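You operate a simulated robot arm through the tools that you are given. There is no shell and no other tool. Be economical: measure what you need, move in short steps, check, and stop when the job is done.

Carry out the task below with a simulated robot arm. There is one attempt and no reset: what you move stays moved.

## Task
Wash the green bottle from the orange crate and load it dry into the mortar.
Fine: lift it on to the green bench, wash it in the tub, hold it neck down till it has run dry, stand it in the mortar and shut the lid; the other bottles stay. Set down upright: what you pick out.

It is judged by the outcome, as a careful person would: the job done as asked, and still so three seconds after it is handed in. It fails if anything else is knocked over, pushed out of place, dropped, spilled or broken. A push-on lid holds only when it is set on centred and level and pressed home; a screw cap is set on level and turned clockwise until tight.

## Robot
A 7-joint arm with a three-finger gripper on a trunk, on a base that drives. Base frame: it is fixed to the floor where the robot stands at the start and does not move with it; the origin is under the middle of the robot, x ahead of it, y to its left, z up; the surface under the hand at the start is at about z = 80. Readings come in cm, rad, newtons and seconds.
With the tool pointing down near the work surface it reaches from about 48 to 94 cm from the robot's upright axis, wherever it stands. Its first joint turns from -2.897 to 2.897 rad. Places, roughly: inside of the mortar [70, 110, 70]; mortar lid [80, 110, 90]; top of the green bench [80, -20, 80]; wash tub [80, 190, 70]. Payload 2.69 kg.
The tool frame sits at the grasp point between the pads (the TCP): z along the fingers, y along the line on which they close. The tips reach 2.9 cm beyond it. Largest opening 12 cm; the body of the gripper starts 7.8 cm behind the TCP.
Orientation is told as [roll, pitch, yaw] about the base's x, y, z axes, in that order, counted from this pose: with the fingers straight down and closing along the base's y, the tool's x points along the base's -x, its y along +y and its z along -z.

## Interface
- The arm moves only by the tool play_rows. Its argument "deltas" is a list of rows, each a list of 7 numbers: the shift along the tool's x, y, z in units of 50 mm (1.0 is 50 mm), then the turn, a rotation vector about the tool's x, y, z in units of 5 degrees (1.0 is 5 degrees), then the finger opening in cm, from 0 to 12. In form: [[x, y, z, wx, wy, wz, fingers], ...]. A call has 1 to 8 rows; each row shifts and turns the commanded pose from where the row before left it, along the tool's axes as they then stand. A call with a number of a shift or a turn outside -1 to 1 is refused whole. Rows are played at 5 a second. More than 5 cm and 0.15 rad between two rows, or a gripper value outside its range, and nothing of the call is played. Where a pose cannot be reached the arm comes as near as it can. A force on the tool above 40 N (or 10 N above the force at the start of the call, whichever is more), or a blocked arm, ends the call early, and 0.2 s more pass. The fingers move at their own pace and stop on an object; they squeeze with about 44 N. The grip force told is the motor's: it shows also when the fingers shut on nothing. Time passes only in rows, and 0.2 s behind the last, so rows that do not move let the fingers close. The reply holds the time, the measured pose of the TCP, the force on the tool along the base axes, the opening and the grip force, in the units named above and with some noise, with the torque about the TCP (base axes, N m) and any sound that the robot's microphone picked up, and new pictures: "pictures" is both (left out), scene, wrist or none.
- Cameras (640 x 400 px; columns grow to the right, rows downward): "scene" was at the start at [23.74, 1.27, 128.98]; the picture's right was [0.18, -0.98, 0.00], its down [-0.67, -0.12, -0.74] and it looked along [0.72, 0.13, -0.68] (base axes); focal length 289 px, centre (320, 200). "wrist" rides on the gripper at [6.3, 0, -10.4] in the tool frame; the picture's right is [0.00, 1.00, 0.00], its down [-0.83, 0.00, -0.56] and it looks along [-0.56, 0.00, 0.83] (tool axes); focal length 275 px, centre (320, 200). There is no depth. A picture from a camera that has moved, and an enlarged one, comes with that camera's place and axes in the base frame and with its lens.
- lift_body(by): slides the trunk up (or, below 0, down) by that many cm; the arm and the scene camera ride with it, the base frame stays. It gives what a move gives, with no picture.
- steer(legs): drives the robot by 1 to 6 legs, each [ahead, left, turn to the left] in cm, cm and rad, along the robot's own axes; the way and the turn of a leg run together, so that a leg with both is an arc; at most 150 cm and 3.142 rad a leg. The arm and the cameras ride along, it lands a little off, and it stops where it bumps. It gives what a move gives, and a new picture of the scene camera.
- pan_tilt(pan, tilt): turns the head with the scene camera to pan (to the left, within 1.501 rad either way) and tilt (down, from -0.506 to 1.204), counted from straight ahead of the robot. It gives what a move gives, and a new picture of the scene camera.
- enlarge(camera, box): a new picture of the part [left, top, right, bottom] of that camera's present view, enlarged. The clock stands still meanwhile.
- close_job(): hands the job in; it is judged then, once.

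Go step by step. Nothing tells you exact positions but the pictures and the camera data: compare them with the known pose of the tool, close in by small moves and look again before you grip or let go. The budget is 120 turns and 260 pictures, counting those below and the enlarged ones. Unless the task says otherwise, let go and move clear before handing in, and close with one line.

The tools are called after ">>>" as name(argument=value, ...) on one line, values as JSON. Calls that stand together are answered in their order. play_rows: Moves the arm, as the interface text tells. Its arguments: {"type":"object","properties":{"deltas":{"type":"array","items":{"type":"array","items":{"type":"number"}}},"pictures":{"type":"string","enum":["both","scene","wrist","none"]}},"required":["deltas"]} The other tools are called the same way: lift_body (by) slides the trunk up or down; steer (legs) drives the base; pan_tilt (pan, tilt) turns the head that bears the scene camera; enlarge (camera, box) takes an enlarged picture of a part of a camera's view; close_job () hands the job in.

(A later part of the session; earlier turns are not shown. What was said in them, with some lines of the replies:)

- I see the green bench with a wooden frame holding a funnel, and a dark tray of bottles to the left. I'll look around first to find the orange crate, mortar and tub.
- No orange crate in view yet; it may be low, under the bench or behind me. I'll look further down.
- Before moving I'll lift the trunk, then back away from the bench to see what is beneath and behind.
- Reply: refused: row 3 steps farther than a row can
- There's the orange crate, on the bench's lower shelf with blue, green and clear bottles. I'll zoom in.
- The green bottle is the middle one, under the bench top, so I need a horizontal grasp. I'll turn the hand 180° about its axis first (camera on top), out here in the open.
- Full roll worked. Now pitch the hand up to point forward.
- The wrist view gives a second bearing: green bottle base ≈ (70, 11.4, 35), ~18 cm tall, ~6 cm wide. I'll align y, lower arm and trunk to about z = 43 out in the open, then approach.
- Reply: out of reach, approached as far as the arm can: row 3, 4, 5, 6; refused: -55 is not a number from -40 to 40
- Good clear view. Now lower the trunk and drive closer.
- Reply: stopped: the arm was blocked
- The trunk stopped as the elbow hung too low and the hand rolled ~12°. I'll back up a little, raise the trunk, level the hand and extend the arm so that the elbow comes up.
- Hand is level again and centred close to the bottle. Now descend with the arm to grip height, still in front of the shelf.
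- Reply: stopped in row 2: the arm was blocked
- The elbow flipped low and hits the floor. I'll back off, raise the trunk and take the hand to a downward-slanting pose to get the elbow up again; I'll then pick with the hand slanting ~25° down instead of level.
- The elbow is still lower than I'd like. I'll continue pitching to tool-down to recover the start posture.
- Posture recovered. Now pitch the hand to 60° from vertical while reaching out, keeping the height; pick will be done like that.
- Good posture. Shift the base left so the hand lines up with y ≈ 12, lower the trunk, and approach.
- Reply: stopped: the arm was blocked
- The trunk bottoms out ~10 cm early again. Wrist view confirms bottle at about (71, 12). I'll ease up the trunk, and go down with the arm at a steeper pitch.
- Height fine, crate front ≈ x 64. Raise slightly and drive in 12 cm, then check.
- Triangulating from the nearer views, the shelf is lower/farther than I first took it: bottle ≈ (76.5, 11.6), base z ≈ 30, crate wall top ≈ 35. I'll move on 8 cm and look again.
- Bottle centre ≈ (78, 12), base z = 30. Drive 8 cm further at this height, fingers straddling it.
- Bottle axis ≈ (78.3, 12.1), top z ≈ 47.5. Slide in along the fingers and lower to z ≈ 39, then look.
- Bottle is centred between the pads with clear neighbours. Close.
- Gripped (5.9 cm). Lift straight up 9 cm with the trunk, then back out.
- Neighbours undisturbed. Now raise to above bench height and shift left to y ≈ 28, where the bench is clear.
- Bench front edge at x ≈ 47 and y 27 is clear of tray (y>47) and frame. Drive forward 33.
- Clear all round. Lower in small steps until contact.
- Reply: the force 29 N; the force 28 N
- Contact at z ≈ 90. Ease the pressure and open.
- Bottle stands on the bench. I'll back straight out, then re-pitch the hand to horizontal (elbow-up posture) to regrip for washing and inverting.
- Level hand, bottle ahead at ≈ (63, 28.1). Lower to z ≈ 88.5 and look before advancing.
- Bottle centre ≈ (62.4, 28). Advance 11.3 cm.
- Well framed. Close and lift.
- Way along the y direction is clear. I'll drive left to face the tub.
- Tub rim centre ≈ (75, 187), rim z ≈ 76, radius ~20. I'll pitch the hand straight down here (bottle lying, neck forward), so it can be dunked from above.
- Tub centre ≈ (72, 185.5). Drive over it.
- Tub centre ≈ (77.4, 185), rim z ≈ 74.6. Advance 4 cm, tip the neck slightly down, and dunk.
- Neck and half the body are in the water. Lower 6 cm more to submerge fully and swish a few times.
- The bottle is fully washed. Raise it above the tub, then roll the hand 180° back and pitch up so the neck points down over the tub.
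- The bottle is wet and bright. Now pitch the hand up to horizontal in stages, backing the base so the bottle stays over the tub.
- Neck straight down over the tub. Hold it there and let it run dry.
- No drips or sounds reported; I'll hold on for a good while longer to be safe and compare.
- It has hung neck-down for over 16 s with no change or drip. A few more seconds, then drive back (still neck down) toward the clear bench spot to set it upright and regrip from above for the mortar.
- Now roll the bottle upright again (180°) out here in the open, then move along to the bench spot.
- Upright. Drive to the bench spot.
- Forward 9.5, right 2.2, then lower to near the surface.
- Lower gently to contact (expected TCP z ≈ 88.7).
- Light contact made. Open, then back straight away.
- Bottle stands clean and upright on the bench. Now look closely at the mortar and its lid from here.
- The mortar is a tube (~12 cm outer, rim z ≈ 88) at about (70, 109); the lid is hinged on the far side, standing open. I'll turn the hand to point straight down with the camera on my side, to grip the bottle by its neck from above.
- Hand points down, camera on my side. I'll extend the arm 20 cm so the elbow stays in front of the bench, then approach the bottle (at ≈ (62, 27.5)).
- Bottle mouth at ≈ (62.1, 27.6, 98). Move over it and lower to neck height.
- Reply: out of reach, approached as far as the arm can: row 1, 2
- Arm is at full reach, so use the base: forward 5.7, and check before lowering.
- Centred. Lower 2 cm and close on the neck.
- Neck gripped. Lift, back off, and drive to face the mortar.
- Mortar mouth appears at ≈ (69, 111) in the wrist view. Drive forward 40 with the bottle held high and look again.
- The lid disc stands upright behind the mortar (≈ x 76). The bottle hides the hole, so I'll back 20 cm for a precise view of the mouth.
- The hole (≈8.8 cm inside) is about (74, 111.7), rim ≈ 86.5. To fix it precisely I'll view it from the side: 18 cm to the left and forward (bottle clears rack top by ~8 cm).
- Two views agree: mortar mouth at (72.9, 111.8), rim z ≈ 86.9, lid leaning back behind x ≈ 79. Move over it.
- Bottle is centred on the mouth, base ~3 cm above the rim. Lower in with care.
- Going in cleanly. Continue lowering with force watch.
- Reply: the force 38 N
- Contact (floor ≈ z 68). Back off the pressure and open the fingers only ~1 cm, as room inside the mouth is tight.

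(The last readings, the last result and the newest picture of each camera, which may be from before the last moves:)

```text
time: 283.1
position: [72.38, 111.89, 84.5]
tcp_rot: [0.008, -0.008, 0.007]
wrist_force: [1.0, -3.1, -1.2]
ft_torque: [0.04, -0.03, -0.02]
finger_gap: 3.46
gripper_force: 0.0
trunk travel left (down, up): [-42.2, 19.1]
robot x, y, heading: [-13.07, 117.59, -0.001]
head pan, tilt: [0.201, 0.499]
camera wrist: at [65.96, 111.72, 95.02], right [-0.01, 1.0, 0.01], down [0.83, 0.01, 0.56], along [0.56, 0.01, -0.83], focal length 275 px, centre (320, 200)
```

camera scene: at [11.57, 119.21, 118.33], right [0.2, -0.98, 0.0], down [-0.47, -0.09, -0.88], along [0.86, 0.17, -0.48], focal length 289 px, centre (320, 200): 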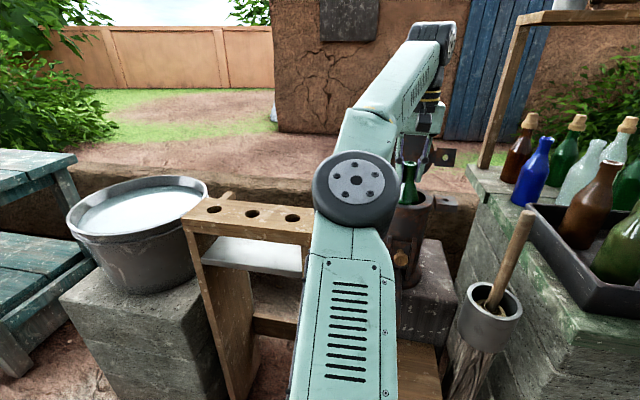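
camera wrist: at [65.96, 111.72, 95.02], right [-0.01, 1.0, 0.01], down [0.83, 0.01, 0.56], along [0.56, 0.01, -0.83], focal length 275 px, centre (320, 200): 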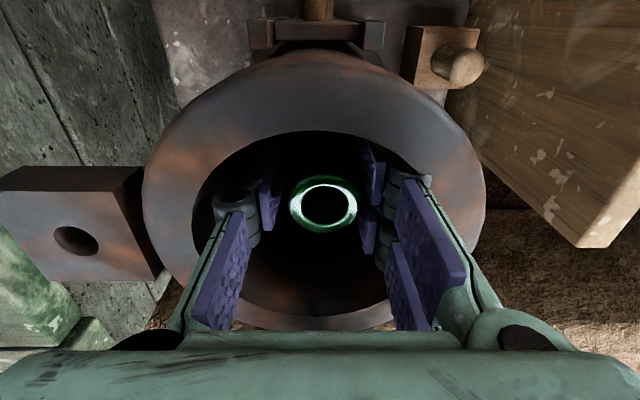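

Bottle is released. Raise the hand straight out.

>>> play_rows(deltas=[[0, 0, -0.1, 0, 0, 0, 3.4], [0, 0, -0.2, 0, 0, 0, 3.4], [0, 0, -0.3, 0, 0, 0, 3.4], [0, 0, -0.4, 0, 0, 0, 3.4], [0, 0, -0.4, 0, 0, 0, 3.4]], pictures="wrist")

>>> lift_body(by=17)

>>> play_rows(deltas=[[0, 0, 0, 0, 0, 0, 3.4]], pictures="both")

```text
time: 284.3
position: [72.36, 111.73, 91.85]
tcp_rot: [0.008, -0.009, 0.006]
wrist_force: [-0.6, 0.5, -0.8]
ft_torque: [0.0, -0.01, 0.0]
finger_gap: 3.42
gripper_force: 0.0
trunk travel left (down, up): [-42.2, 19.1]
robot x, y, heading: [-12.76, 117.3, -0.008]
head pan, tilt: [0.201, 0.499]
camera wrist: at [65.86, 111.63, 102.37], right [-0.01, 1.0, 0.01], down [0.83, 0.01, 0.56], along [0.56, 0.01, -0.83], focal length 275 px, centre (320, 200)
```

wrist: 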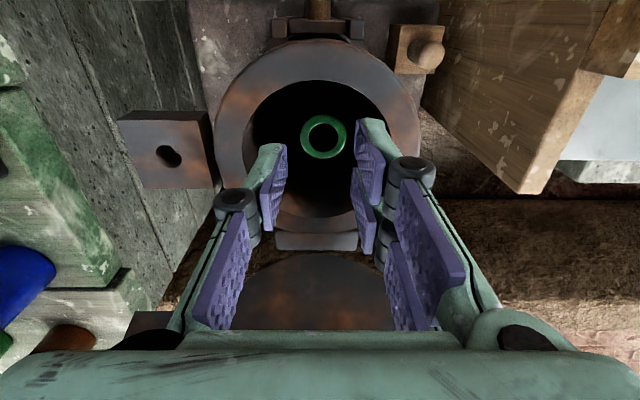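

```text
time: 286.2
position: [72.2, 111.74, 108.82]
tcp_rot: [0.008, -0.008, 0.008]
wrist_force: [-0.3, -0.5, 0.0]
ft_torque: [0.02, -0.01, 0.0]
finger_gap: 3.34
gripper_force: 0.0
trunk travel left (down, up): [-59.2, 2.1]
robot x, y, heading: [-12.74, 117.57, -0.006]
head pan, tilt: [0.201, 0.499]
```

```text
time: 286.6
position: [72.16, 111.76, 108.85]
tcp_rot: [0.008, -0.008, 0.007]
wrist_force: [-0.3, -0.3, 0.3]
ft_torque: [-0.01, 0.01, -0.01]
finger_gap: 3.38
gripper_force: 0.1
trunk travel left (down, up): [-59.2, 2.1]
robot x, y, heading: [-12.77, 117.54, -0.006]
head pan, tilt: [0.201, 0.499]
camera scene: at [11.56, 119.21, 135.33], right [0.2, -0.98, 0.0], down [-0.47, -0.09, -0.88], along [0.86, 0.17, -0.48], focal length 289 px, centre (320, 200)
camera wrist: at [65.88, 111.65, 119.32], right [-0.01, 1.0, 0.01], down [0.83, 0.01, 0.56], along [0.56, 0.01, -0.83], focal length 275 px, centre (320, 200)
```

scene: 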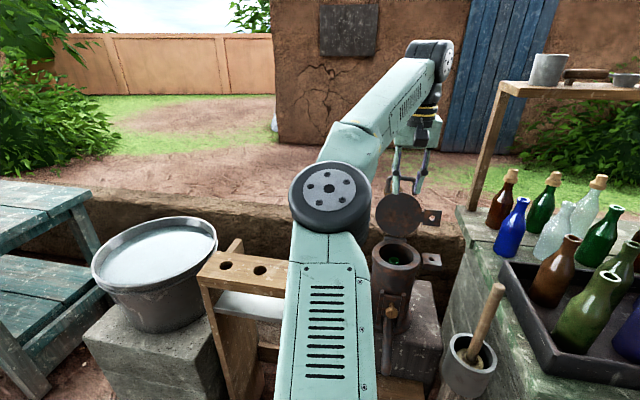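
wrist: 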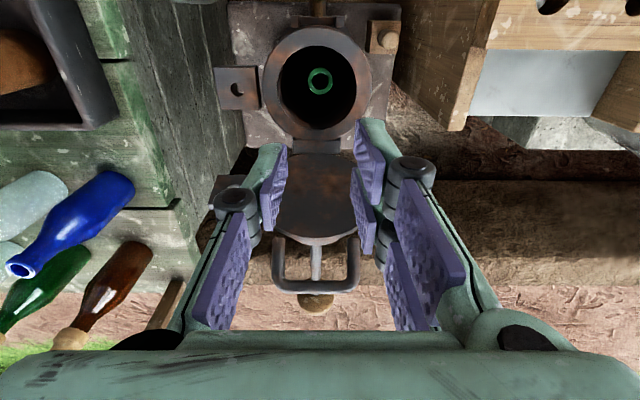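

The bottle stands in the mortar below the rim. Now the lid: hinged at ≈ (79, 88), leaning back ~26°, with a U-handle at its end at ≈ (86.4, 111.5, 103). I'll straddle the U with open fingers, grip its legs and swing it over along its arc.

>>> play_rows(deltas=[[0, 0, -0.4, 0, 0, 0, 6], [0, 0, 0, 0, 0, 0, 9], [0, 0, 0, 0, 0, 0, 9.5]], pictures="none")

>>> steer(legs=[[9, -0.2, 0]])

>>> play_rows(deltas=[[0, 0, 0, 0, 0, 0, 9.5]], pictures="wrist")

```text
time: 287.4
position: [72.16, 111.77, 110.8]
tcp_rot: [0.009, -0.009, 0.008]
wrist_force: [0.5, 0.3, 0.2]
ft_torque: [0.02, -0.03, -0.04]
finger_gap: 8.75
gripper_force: 0.0
trunk travel left (down, up): [-59.2, 2.1]
robot x, y, heading: [-12.89, 117.8, -0.003]
head pan, tilt: [0.201, 0.499]
```

```text
time: 288.5
position: [81.14, 111.48, 110.51]
tcp_rot: [0.009, -0.01, 0.008]
wrist_force: [-0.2, -0.3, -0.1]
ft_torque: [0.02, 0.01, 0.01]
finger_gap: 9.52
gripper_force: 0.0
trunk travel left (down, up): [-59.2, 2.1]
robot x, y, heading: [-4.05, 117.54, -0.003]
head pan, tilt: [0.201, 0.499]
camera scene: at [20.62, 118.93, 135.3], right [0.19, -0.98, 0.0], down [-0.47, -0.09, -0.88], along [0.86, 0.17, -0.48], focal length 289 px, centre (320, 200)
```

scene: 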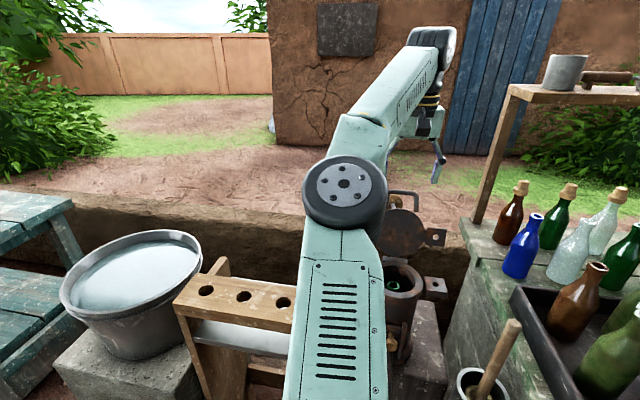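

```text
time: 288.9
position: [81.07, 111.41, 110.77]
tcp_rot: [0.008, -0.01, 0.007]
wrist_force: [-0.3, 0.5, 0.0]
ft_torque: [0.03, -0.02, -0.03]
finger_gap: 9.5
gripper_force: 0.2
trunk travel left (down, up): [-59.2, 2.1]
robot x, y, heading: [-4.19, 117.66, -0.007]
head pan, tilt: [0.201, 0.499]
camera wrist: at [74.74, 111.28, 121.29], right [-0.01, 1.0, 0.01], down [0.83, 0.0, 0.56], along [0.56, 0.01, -0.83], focal length 275 px, centre (320, 200)
```

wrist: 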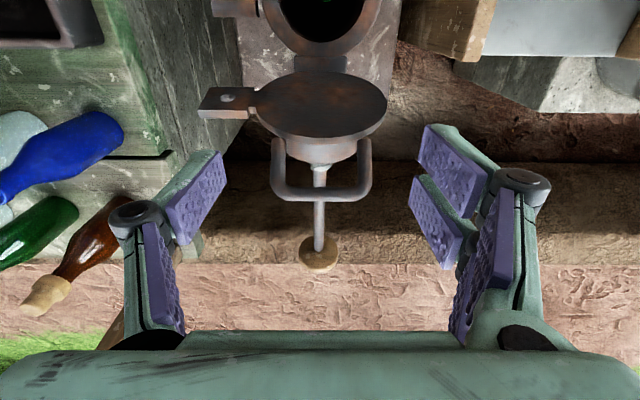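

Clear view: a U-handle (bar ≈ (87.5, 111.6, 102), ~8.4 cm wide) and a long counter-lever behind. Move forward over the U-handle and lower so the fingers straddle its legs.

>>> steer(legs=[[5.6, 0.2, 0]])

>>> play_rows(deltas=[[0, 0, 0.4, 0, 0, 0, 9.8], [0, 0, 0.4, 0, 0, 0, 9.8], [0, 0, 0.4, 0, 0, 0, 9.8]], pictures="wrist")

```text
time: 289.9
position: [86.68, 111.63, 110.71]
tcp_rot: [0.008, -0.009, 0.007]
wrist_force: [0.3, 0.3, -0.4]
ft_torque: [0.01, 0.08, 0.01]
finger_gap: 9.49
gripper_force: 0.0
trunk travel left (down, up): [-59.2, 2.1]
robot x, y, heading: [1.06, 117.56, -0.007]
head pan, tilt: [0.201, 0.499]
camera scene: at [26.17, 119.11, 135.31], right [0.2, -0.98, 0.0], down [-0.47, -0.09, -0.88], along [0.86, 0.17, -0.48], focal length 289 px, centre (320, 200)
```

scene: 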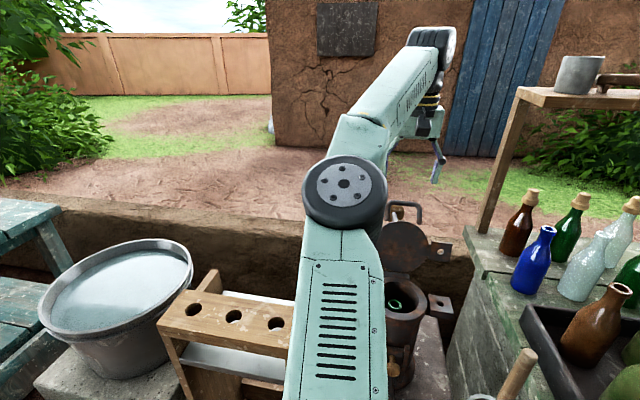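

```text
time: 290.7
position: [86.79, 111.87, 104.69]
tcp_rot: [0.008, -0.008, 0.008]
wrist_force: [0.3, -0.1, -0.1]
ft_torque: [-0.04, 0.03, 0.01]
finger_gap: 9.79
gripper_force: 0.0
trunk travel left (down, up): [-59.2, 2.1]
robot x, y, heading: [1.71, 117.88, -0.003]
head pan, tilt: [0.201, 0.499]
camera wrist: at [80.36, 111.59, 115.13], right [-0.01, 1.0, 0.01], down [0.83, 0.01, 0.56], along [0.56, 0.01, -0.83], focal length 275 px, centre (320, 200)
```

wrist: 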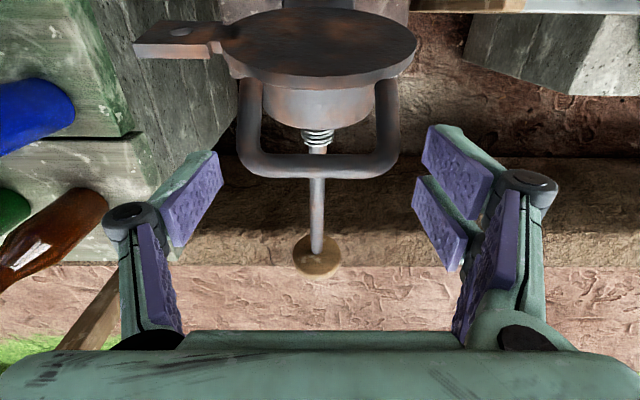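

U-handle legs are between the pads' lines. Lower 3.6 cm and close gently on them.

>>> play_rows(deltas=[[0.04, -0.04, 0.36, 0, 0, 0, 9.8], [0.04, 0, 0.36, 0, 0, 0, 9.8], [0, 0, 0, 0, 0, 0, 9]], pictures="wrist")

```text
time: 291.5
position: [86.27, 111.7, 101.08]
tcp_rot: [0.009, -0.009, 0.007]
wrist_force: [-0.6, 0.3, 0.6]
ft_torque: [-0.04, -0.01, 0.03]
finger_gap: 8.98
gripper_force: 0.1
trunk travel left (down, up): [-59.2, 2.1]
robot x, y, heading: [1.49, 117.76, -0.006]
head pan, tilt: [0.201, 0.499]
camera wrist: at [79.95, 111.47, 111.6], right [-0.01, 1.0, 0.01], down [0.83, 0.01, 0.56], along [0.56, 0.01, -0.83], focal length 275 px, centre (320, 200)
```

wrist: 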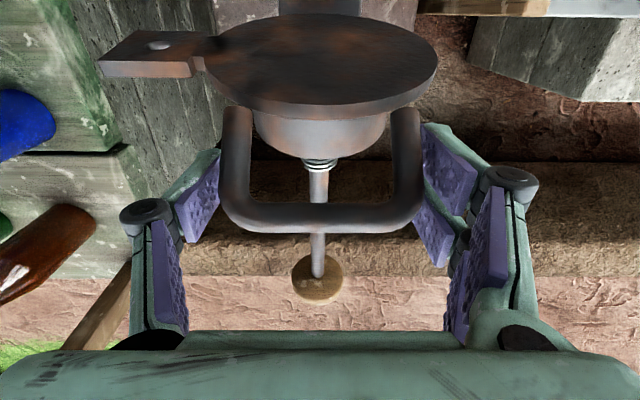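

>>> play_rows(deltas=[[0, 0, 0, 0, 0, 0, 8], [0, 0, 0, 0, 0, 0, 7], [0, 0, 0, 0, 0, 0, 7]], pictures="wrist")

```text
time: 292.3
position: [86.32, 111.69, 101.1]
tcp_rot: [0.008, -0.008, 0.007]
wrist_force: [0.5, 3.5, 1.6]
ft_torque: [0.43, 0.18, -0.11]
finger_gap: 7.98
gripper_force: 35.1
trunk travel left (down, up): [-59.2, 2.1]
robot x, y, heading: [1.88, 117.45, -0.003]
head pan, tilt: [0.201, 0.499]
camera wrist: at [79.96, 111.54, 111.63], right [-0.01, 1.0, 0.01], down [0.83, 0.01, 0.56], along [0.56, 0.01, -0.83], focal length 275 px, centre (320, 200)
```

wrist: 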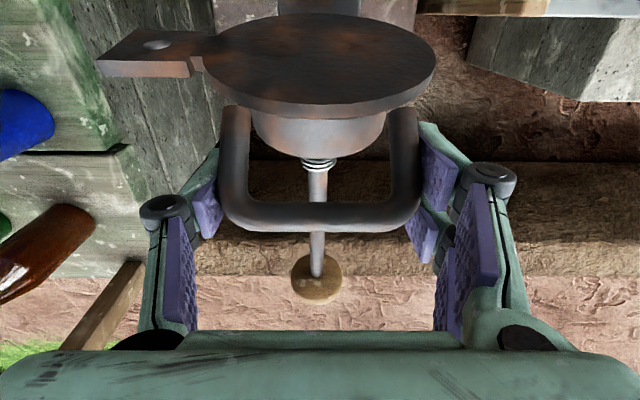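

Gripped. Swing the lid along its arc about the hinge, first two small steps to check.

>>> play_rows(deltas=[[0.378, 0, -0.168, 0, 0, 0, 7], [0.398, 0, -0.116, 0, 0, 0, 7]], pictures="wrist")

```text
time: 292.9
position: [82.62, 111.72, 102.46]
tcp_rot: [0.011, -0.004, 0.009]
wrist_force: [4.0, 14.6, -9.7]
ft_torque: [0.32, -0.03, -0.39]
finger_gap: 8.1
gripper_force: 17.4
trunk travel left (down, up): [-59.2, 2.1]
robot x, y, heading: [1.43, 117.46, -0.004]
head pan, tilt: [0.201, 0.499]
camera wrist: at [76.25, 111.51, 113.05], right [-0.02, 1.0, 0.01], down [0.83, 0.01, 0.56], along [0.56, 0.02, -0.83], focal length 275 px, centre (320, 200)
```

wrist: 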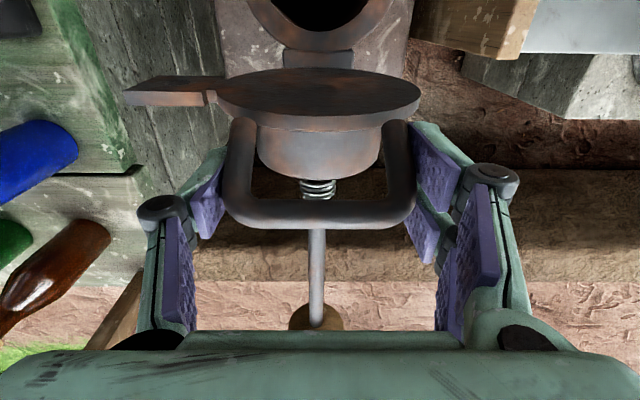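

It follows. Continue the swing.

>>> play_rows(deltas=[[0.41, 0, -0.056, 0, 0, 0, 7], [0.416, 0, 0, 0, 0, 0, 7], [0.41, 0, 0.056, 0, 0, 0, 7]], pictures="wrist")

```text
time: 293.7
position: [76.41, 111.47, 102.37]
tcp_rot: [0.009, -0.01, 0.008]
wrist_force: [6.2, 19.2, 1.7]
ft_torque: [0.48, -0.21, -0.14]
finger_gap: 8.28
gripper_force: 10.1
trunk travel left (down, up): [-59.2, 2.1]
robot x, y, heading: [1.52, 117.85, -0.003]
head pan, tilt: [0.201, 0.499]
camera wrist: at [70.01, 111.43, 112.98], right [-0.01, 1.0, 0.01], down [0.83, 0.01, 0.56], along [0.56, 0.02, -0.83], focal length 275 px, centre (320, 200)
```

wrist: 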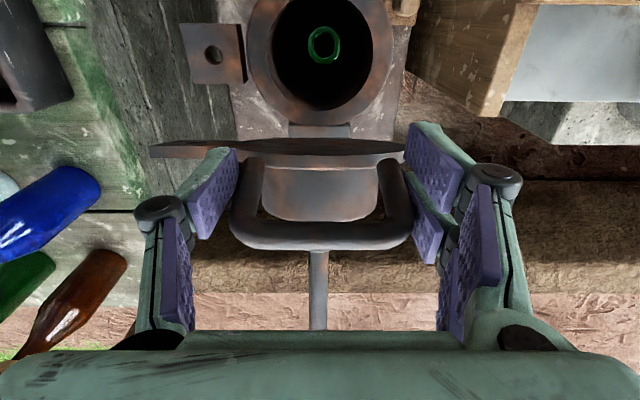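

>>> play_rows(deltas=[[0.398, 0.04, 0.116, 0, 0, 0, 7], [0.378, 0.02, 0.168, 0, 0, 0, 7]], pictures="wrist")

```text
time: 294.3
position: [72.33, 111.68, 101.16]
tcp_rot: [0.007, -0.01, 0.008]
wrist_force: [2.9, 13.4, 2.5]
ft_torque: [0.4, -0.17, 0.1]
finger_gap: 8.0
gripper_force: 7.2
trunk travel left (down, up): [-59.2, 2.1]
robot x, y, heading: [1.47, 117.6, -0.005]
head pan, tilt: [0.201, 0.499]
camera wrist: at [66.01, 111.6, 111.59], right [-0.01, 1.0, 0.01], down [0.83, 0.01, 0.56], along [0.56, 0.01, -0.83], focal length 275 px, centre (320, 200)
```

wrist: 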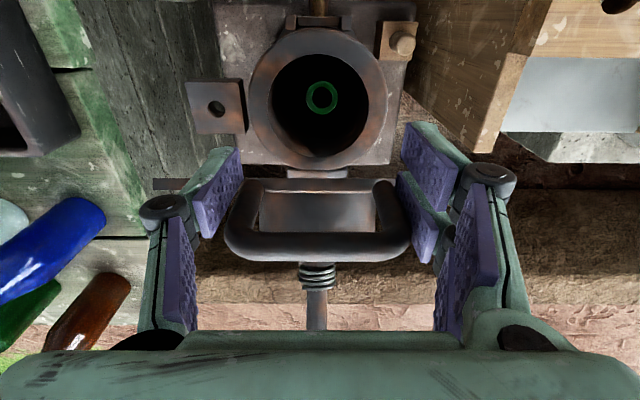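

Now past vertical. Continue downwards in steps.

>>> play_rows(deltas=[[0.352, 0.02, 0.22, 0, 0, 0, 6], [0.318, 0.02, 0.266, 0, 0, 0, 6]], pictures="wrist")

```text
time: 294.9
position: [69.09, 112.01, 98.69]
tcp_rot: [0.009, -0.01, 0.008]
wrist_force: [-1.5, 18.0, 3.3]
ft_torque: [0.26, -0.13, 0.42]
finger_gap: 7.26
gripper_force: 9.3
trunk travel left (down, up): [-59.2, 2.1]
robot x, y, heading: [1.61, 117.5, 0.003]
head pan, tilt: [0.201, 0.499]
camera wrist: at [62.73, 111.87, 109.17], right [-0.01, 1.0, 0.01], down [0.83, 0.01, 0.56], along [0.56, 0.01, -0.83], focal length 275 px, centre (320, 200)
```

wrist: 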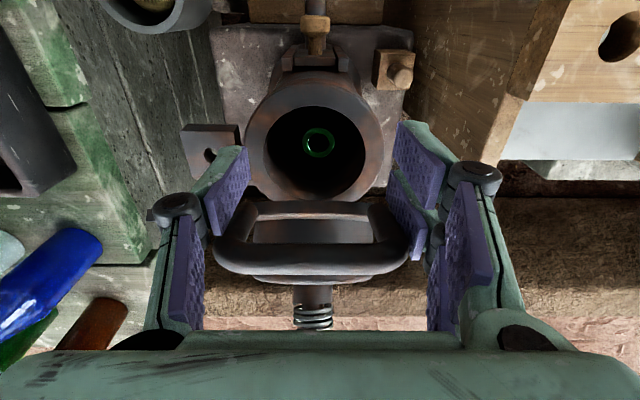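

>>> play_rows(deltas=[[0.276, 0.03, 0.25, 0, 0, 0, 6], [0.232, 0.02, 0.28, 0, 0, 0, 6]], pictures="both")

```text
time: 295.5
position: [66.5, 112.12, 95.93]
tcp_rot: [0.004, -0.007, 0.007]
wrist_force: [-2.7, 12.0, 1.6]
ft_torque: [-0.16, -0.04, 0.38]
finger_gap: 6.86
gripper_force: 6.3
trunk travel left (down, up): [-59.2, 2.1]
robot x, y, heading: [1.48, 117.66, -0.003]
head pan, tilt: [0.201, 0.499]
camera scene: at [26.04, 119.2, 135.33], right [0.19, -0.98, 0.0], down [-0.47, -0.09, -0.88], along [0.86, 0.17, -0.48], focal length 289 px, centre (320, 200)
camera wrist: at [60.11, 112.03, 106.42], right [-0.01, 1.0, 0.01], down [0.83, 0.0, 0.56], along [0.56, 0.01, -0.83], focal length 275 px, centre (320, 200)
```

scene: 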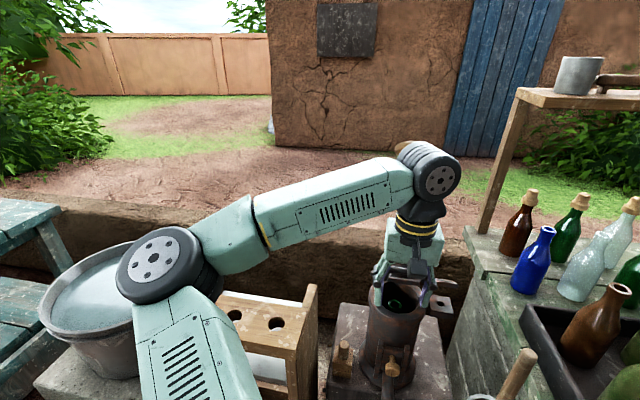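
wrist: 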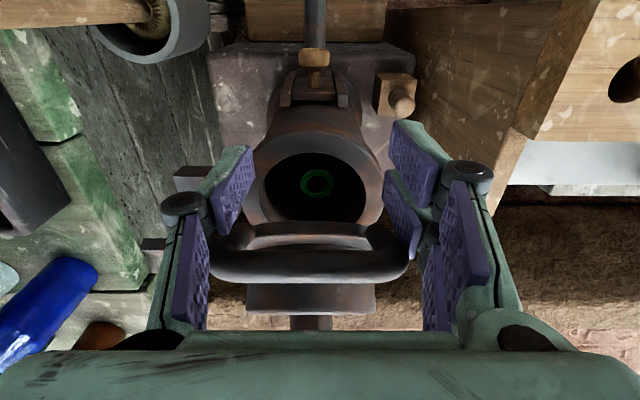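

>>> play_rows(deltas=[[0.25, 0, 0.15, 0, 0, 0, 6], [0.2, 0, 0.2, 0, 0, 0, 6]], pictures="wrist")

```text
time: 296.1
position: [64.04, 111.95, 94.17]
tcp_rot: [0.005, -0.008, 0.004]
wrist_force: [-2.8, 5.5, -1.5]
ft_torque: [0.12, 0.06, 0.32]
finger_gap: 6.33
gripper_force: 1.8
trunk travel left (down, up): [-59.2, 2.1]
robot x, y, heading: [1.63, 117.72, -0.006]
head pan, tilt: [0.201, 0.499]
camera wrist: at [57.74, 111.83, 104.72], right [-0.01, 1.0, 0.01], down [0.83, 0.0, 0.56], along [0.56, 0.01, -0.83], focal length 275 px, centre (320, 200)
```

wrist: 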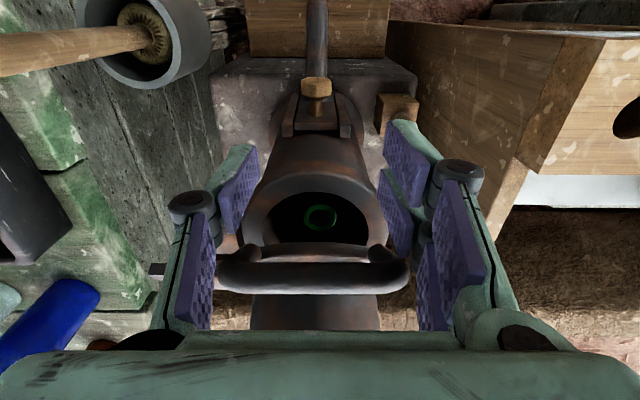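

The U has slid off the pads; the lid is about 65° over and nearly down. Open, rise clear, and see how it stays.

>>> play_rows(deltas=[[0, 0, 0, 0, 0, 0, 8], [0, 0, 0, 0, 0, 0, 10], [0, 0, -0.5, 0, 0, 0, 10], [0, 0, -0.8, 0, 0, 0, 10], [0, 0, -0.8, 0, 0, 0, 10], [0, 0, -0.5, 0, 0, 0, 10]], pictures="both")

```text
time: 297.5
position: [64.2, 111.86, 107.34]
tcp_rot: [0.007, -0.008, 0.006]
wrist_force: [0.1, -0.9, -0.1]
ft_torque: [-0.03, 0.01, -0.03]
finger_gap: 10.04
gripper_force: 0.1
trunk travel left (down, up): [-59.2, 2.1]
robot x, y, heading: [1.09, 117.51, -0.005]
head pan, tilt: [0.201, 0.499]
camera scene: at [26.06, 119.11, 135.33], right [0.2, -0.98, 0.0], down [-0.47, -0.09, -0.88], along [0.86, 0.17, -0.48], focal length 289 px, centre (320, 200)
camera wrist: at [57.79, 111.76, 117.75], right [-0.01, 1.0, 0.01], down [0.83, 0.0, 0.56], along [0.56, 0.01, -0.83], focal length 275 px, centre (320, 200)
```

scene: 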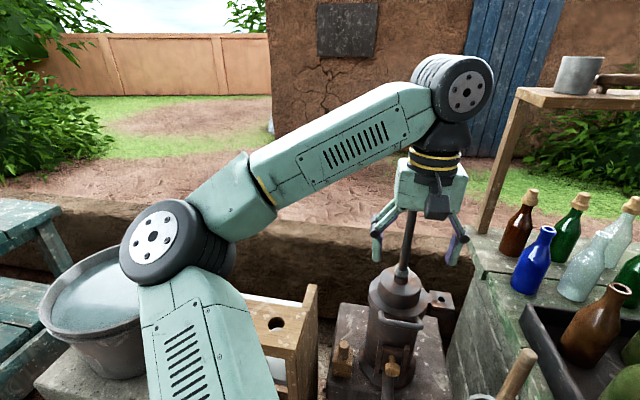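
wrist: 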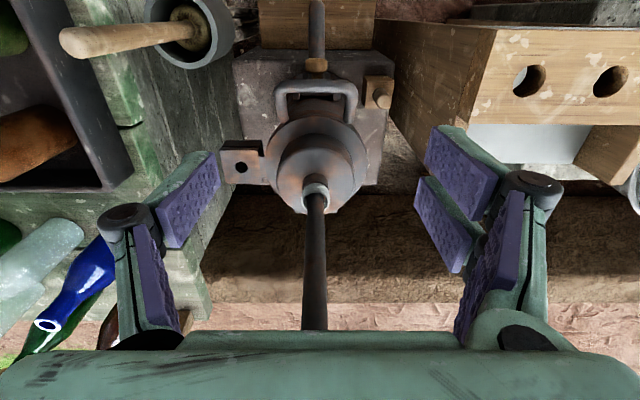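

The lid has dropped shut, lever rod upright. Let me back away and inspect that it is fully seated.

>>> steer(legs=[[-14, 0, 0]])

>>> enlarge(camera="wrist", box=[220, 160, 420, 285])

>>> enlarge(camera="scene", box=[310, 150, 470, 250])

```text
time: 298.8
position: [50.14, 111.84, 107.39]
tcp_rot: [0.011, -0.01, 0.005]
wrist_force: [0.0, -0.1, -0.1]
ft_torque: [0.0, -0.01, 0.0]
finger_gap: 9.99
gripper_force: 0.0
trunk travel left (down, up): [-59.2, 2.1]
robot x, y, heading: [-12.46, 117.61, -0.007]
head pan, tilt: [0.201, 0.499]
camera scene: at [11.98, 119.15, 135.35], right [0.19, -0.98, 0.0], down [-0.47, -0.09, -0.88], along [0.86, 0.17, -0.48], focal length 289 px, centre (320, 200)
```

scene: 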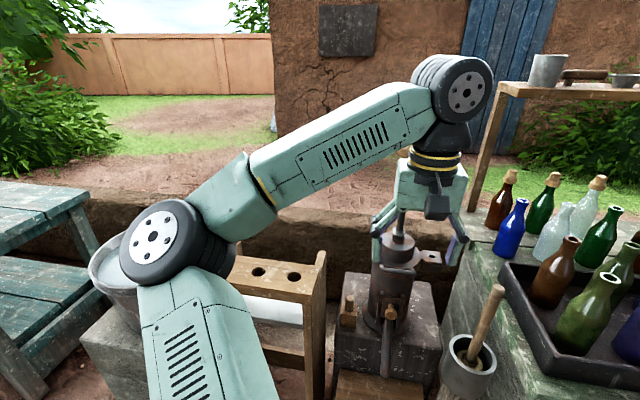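

```text
3.20 times, centred on (320, 222) of wrist
camera zoom: at [43.71, 111.74, 117.75], right [-0.01, 1.0, 0.01], down [0.83, 0.0, 0.56], along [0.56, 0.01, -0.83], focal length 881 px, centre (320, 128)
```

zoom: 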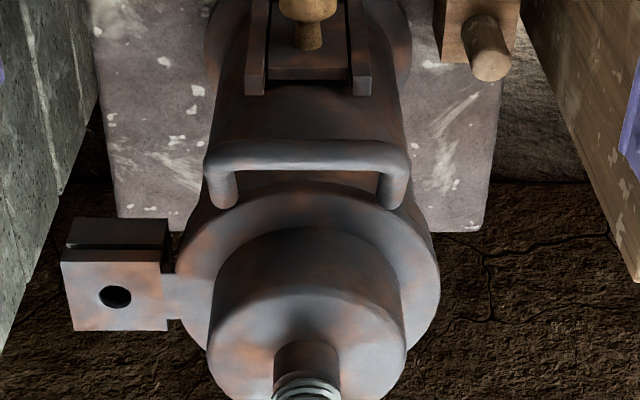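

```text
4.00 times, centred on (390, 200) of scene
camera zoom: at [11.98, 119.15, 135.35], right [0.19, -0.98, 0.0], down [-0.47, -0.09, -0.88], along [0.86, 0.17, -0.48], focal length 1155 px, centre (40, 200)
```

zoom: 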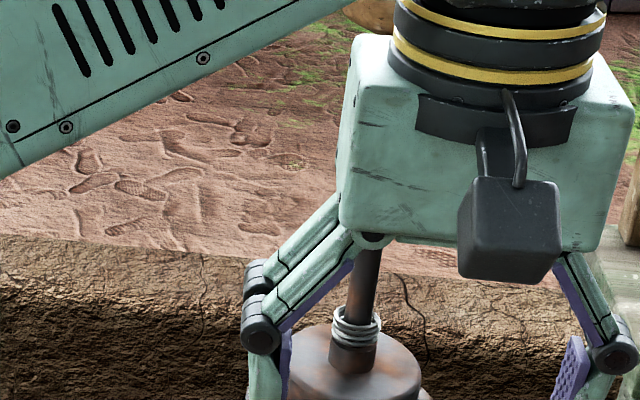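

The lugs look stacked with just a thin seam. Back off further for a clear side look at lid and other things.

>>> steer(legs=[[-45, 0, 0], [0, -45, 0]])

>>> pan_tilt(pan=0.45, tilt=0.4)

>>> enlarge(camera="scene", box=[220, 120, 380, 220])

```text
time: 305.1
position: [4.87, 67.48, 107.21]
tcp_rot: [0.01, -0.011, 0.008]
wrist_force: [-0.7, 0.0, 0.1]
ft_torque: [0.02, -0.02, 0.0]
finger_gap: 10.0
gripper_force: 0.0
trunk travel left (down, up): [-59.2, 2.1]
robot x, y, heading: [-58.15, 73.02, -0.0]
head pan, tilt: [0.201, 0.499]
camera scene: at [-33.28, 74.66, 135.33], right [0.2, -0.98, 0.0], down [-0.47, -0.09, -0.88], along [0.86, 0.17, -0.48], focal length 289 px, centre (320, 200)
```

scene: 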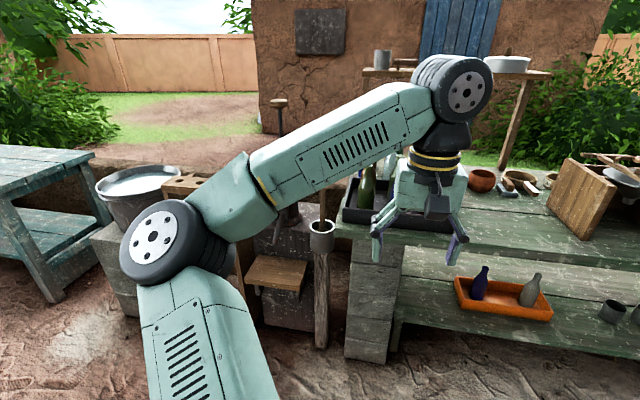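

```text
time: 305.9
position: [4.86, 67.55, 107.29]
tcp_rot: [0.007, -0.008, 0.01]
wrist_force: [-0.1, 0.3, 0.0]
ft_torque: [0.02, -0.02, 0.01]
finger_gap: 10.02
gripper_force: 0.0
trunk travel left (down, up): [-59.2, 2.1]
robot x, y, heading: [-57.65, 72.98, -0.005]
head pan, tilt: [0.45, 0.4]
camera scene: at [-33.85, 76.89, 136.24], right [0.43, -0.9, 0.0], down [-0.35, -0.17, -0.92], along [0.83, 0.4, -0.39], focal length 289 px, centre (320, 200)
```

scene: 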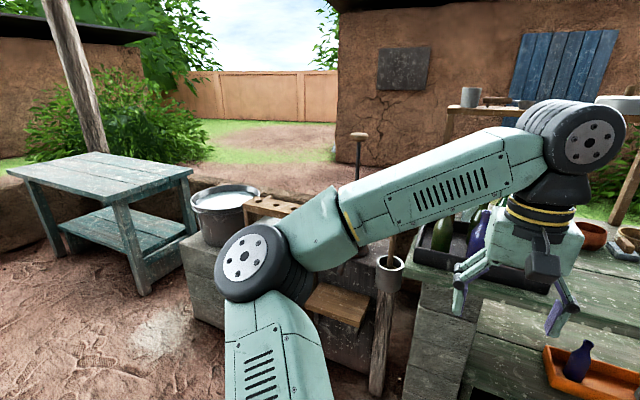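

```text
4.00 times, centred on (300, 170) of scene
camera zoom: at [-33.85, 76.89, 136.24], right [0.43, -0.9, 0.0], down [-0.35, -0.17, -0.92], along [0.83, 0.4, -0.39], focal length 1155 px, centre (400, 320)
```

zoom: 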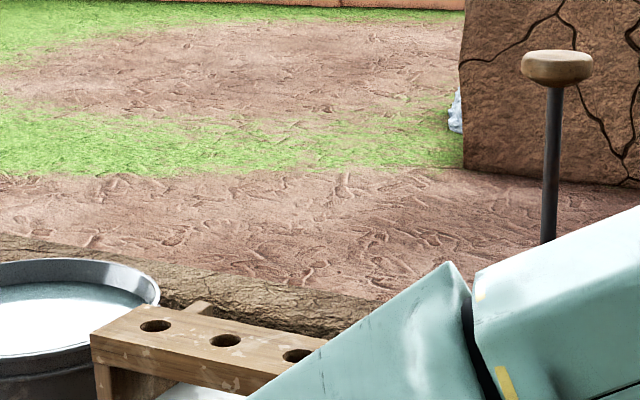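

Everything checks out: the lever rod is plumb, so the lid is level and seated. The bottle is inside, the other bottles are undisturbed and the hand is clear, so I'm handing in.

>>> close_job()

```text
The job is handed in.
```

The green bottle was washed in the tub, held neck down about 20 s until no drips showed, and stood upright in the mortar. The lid is shut, and I saw no other bottle moved.
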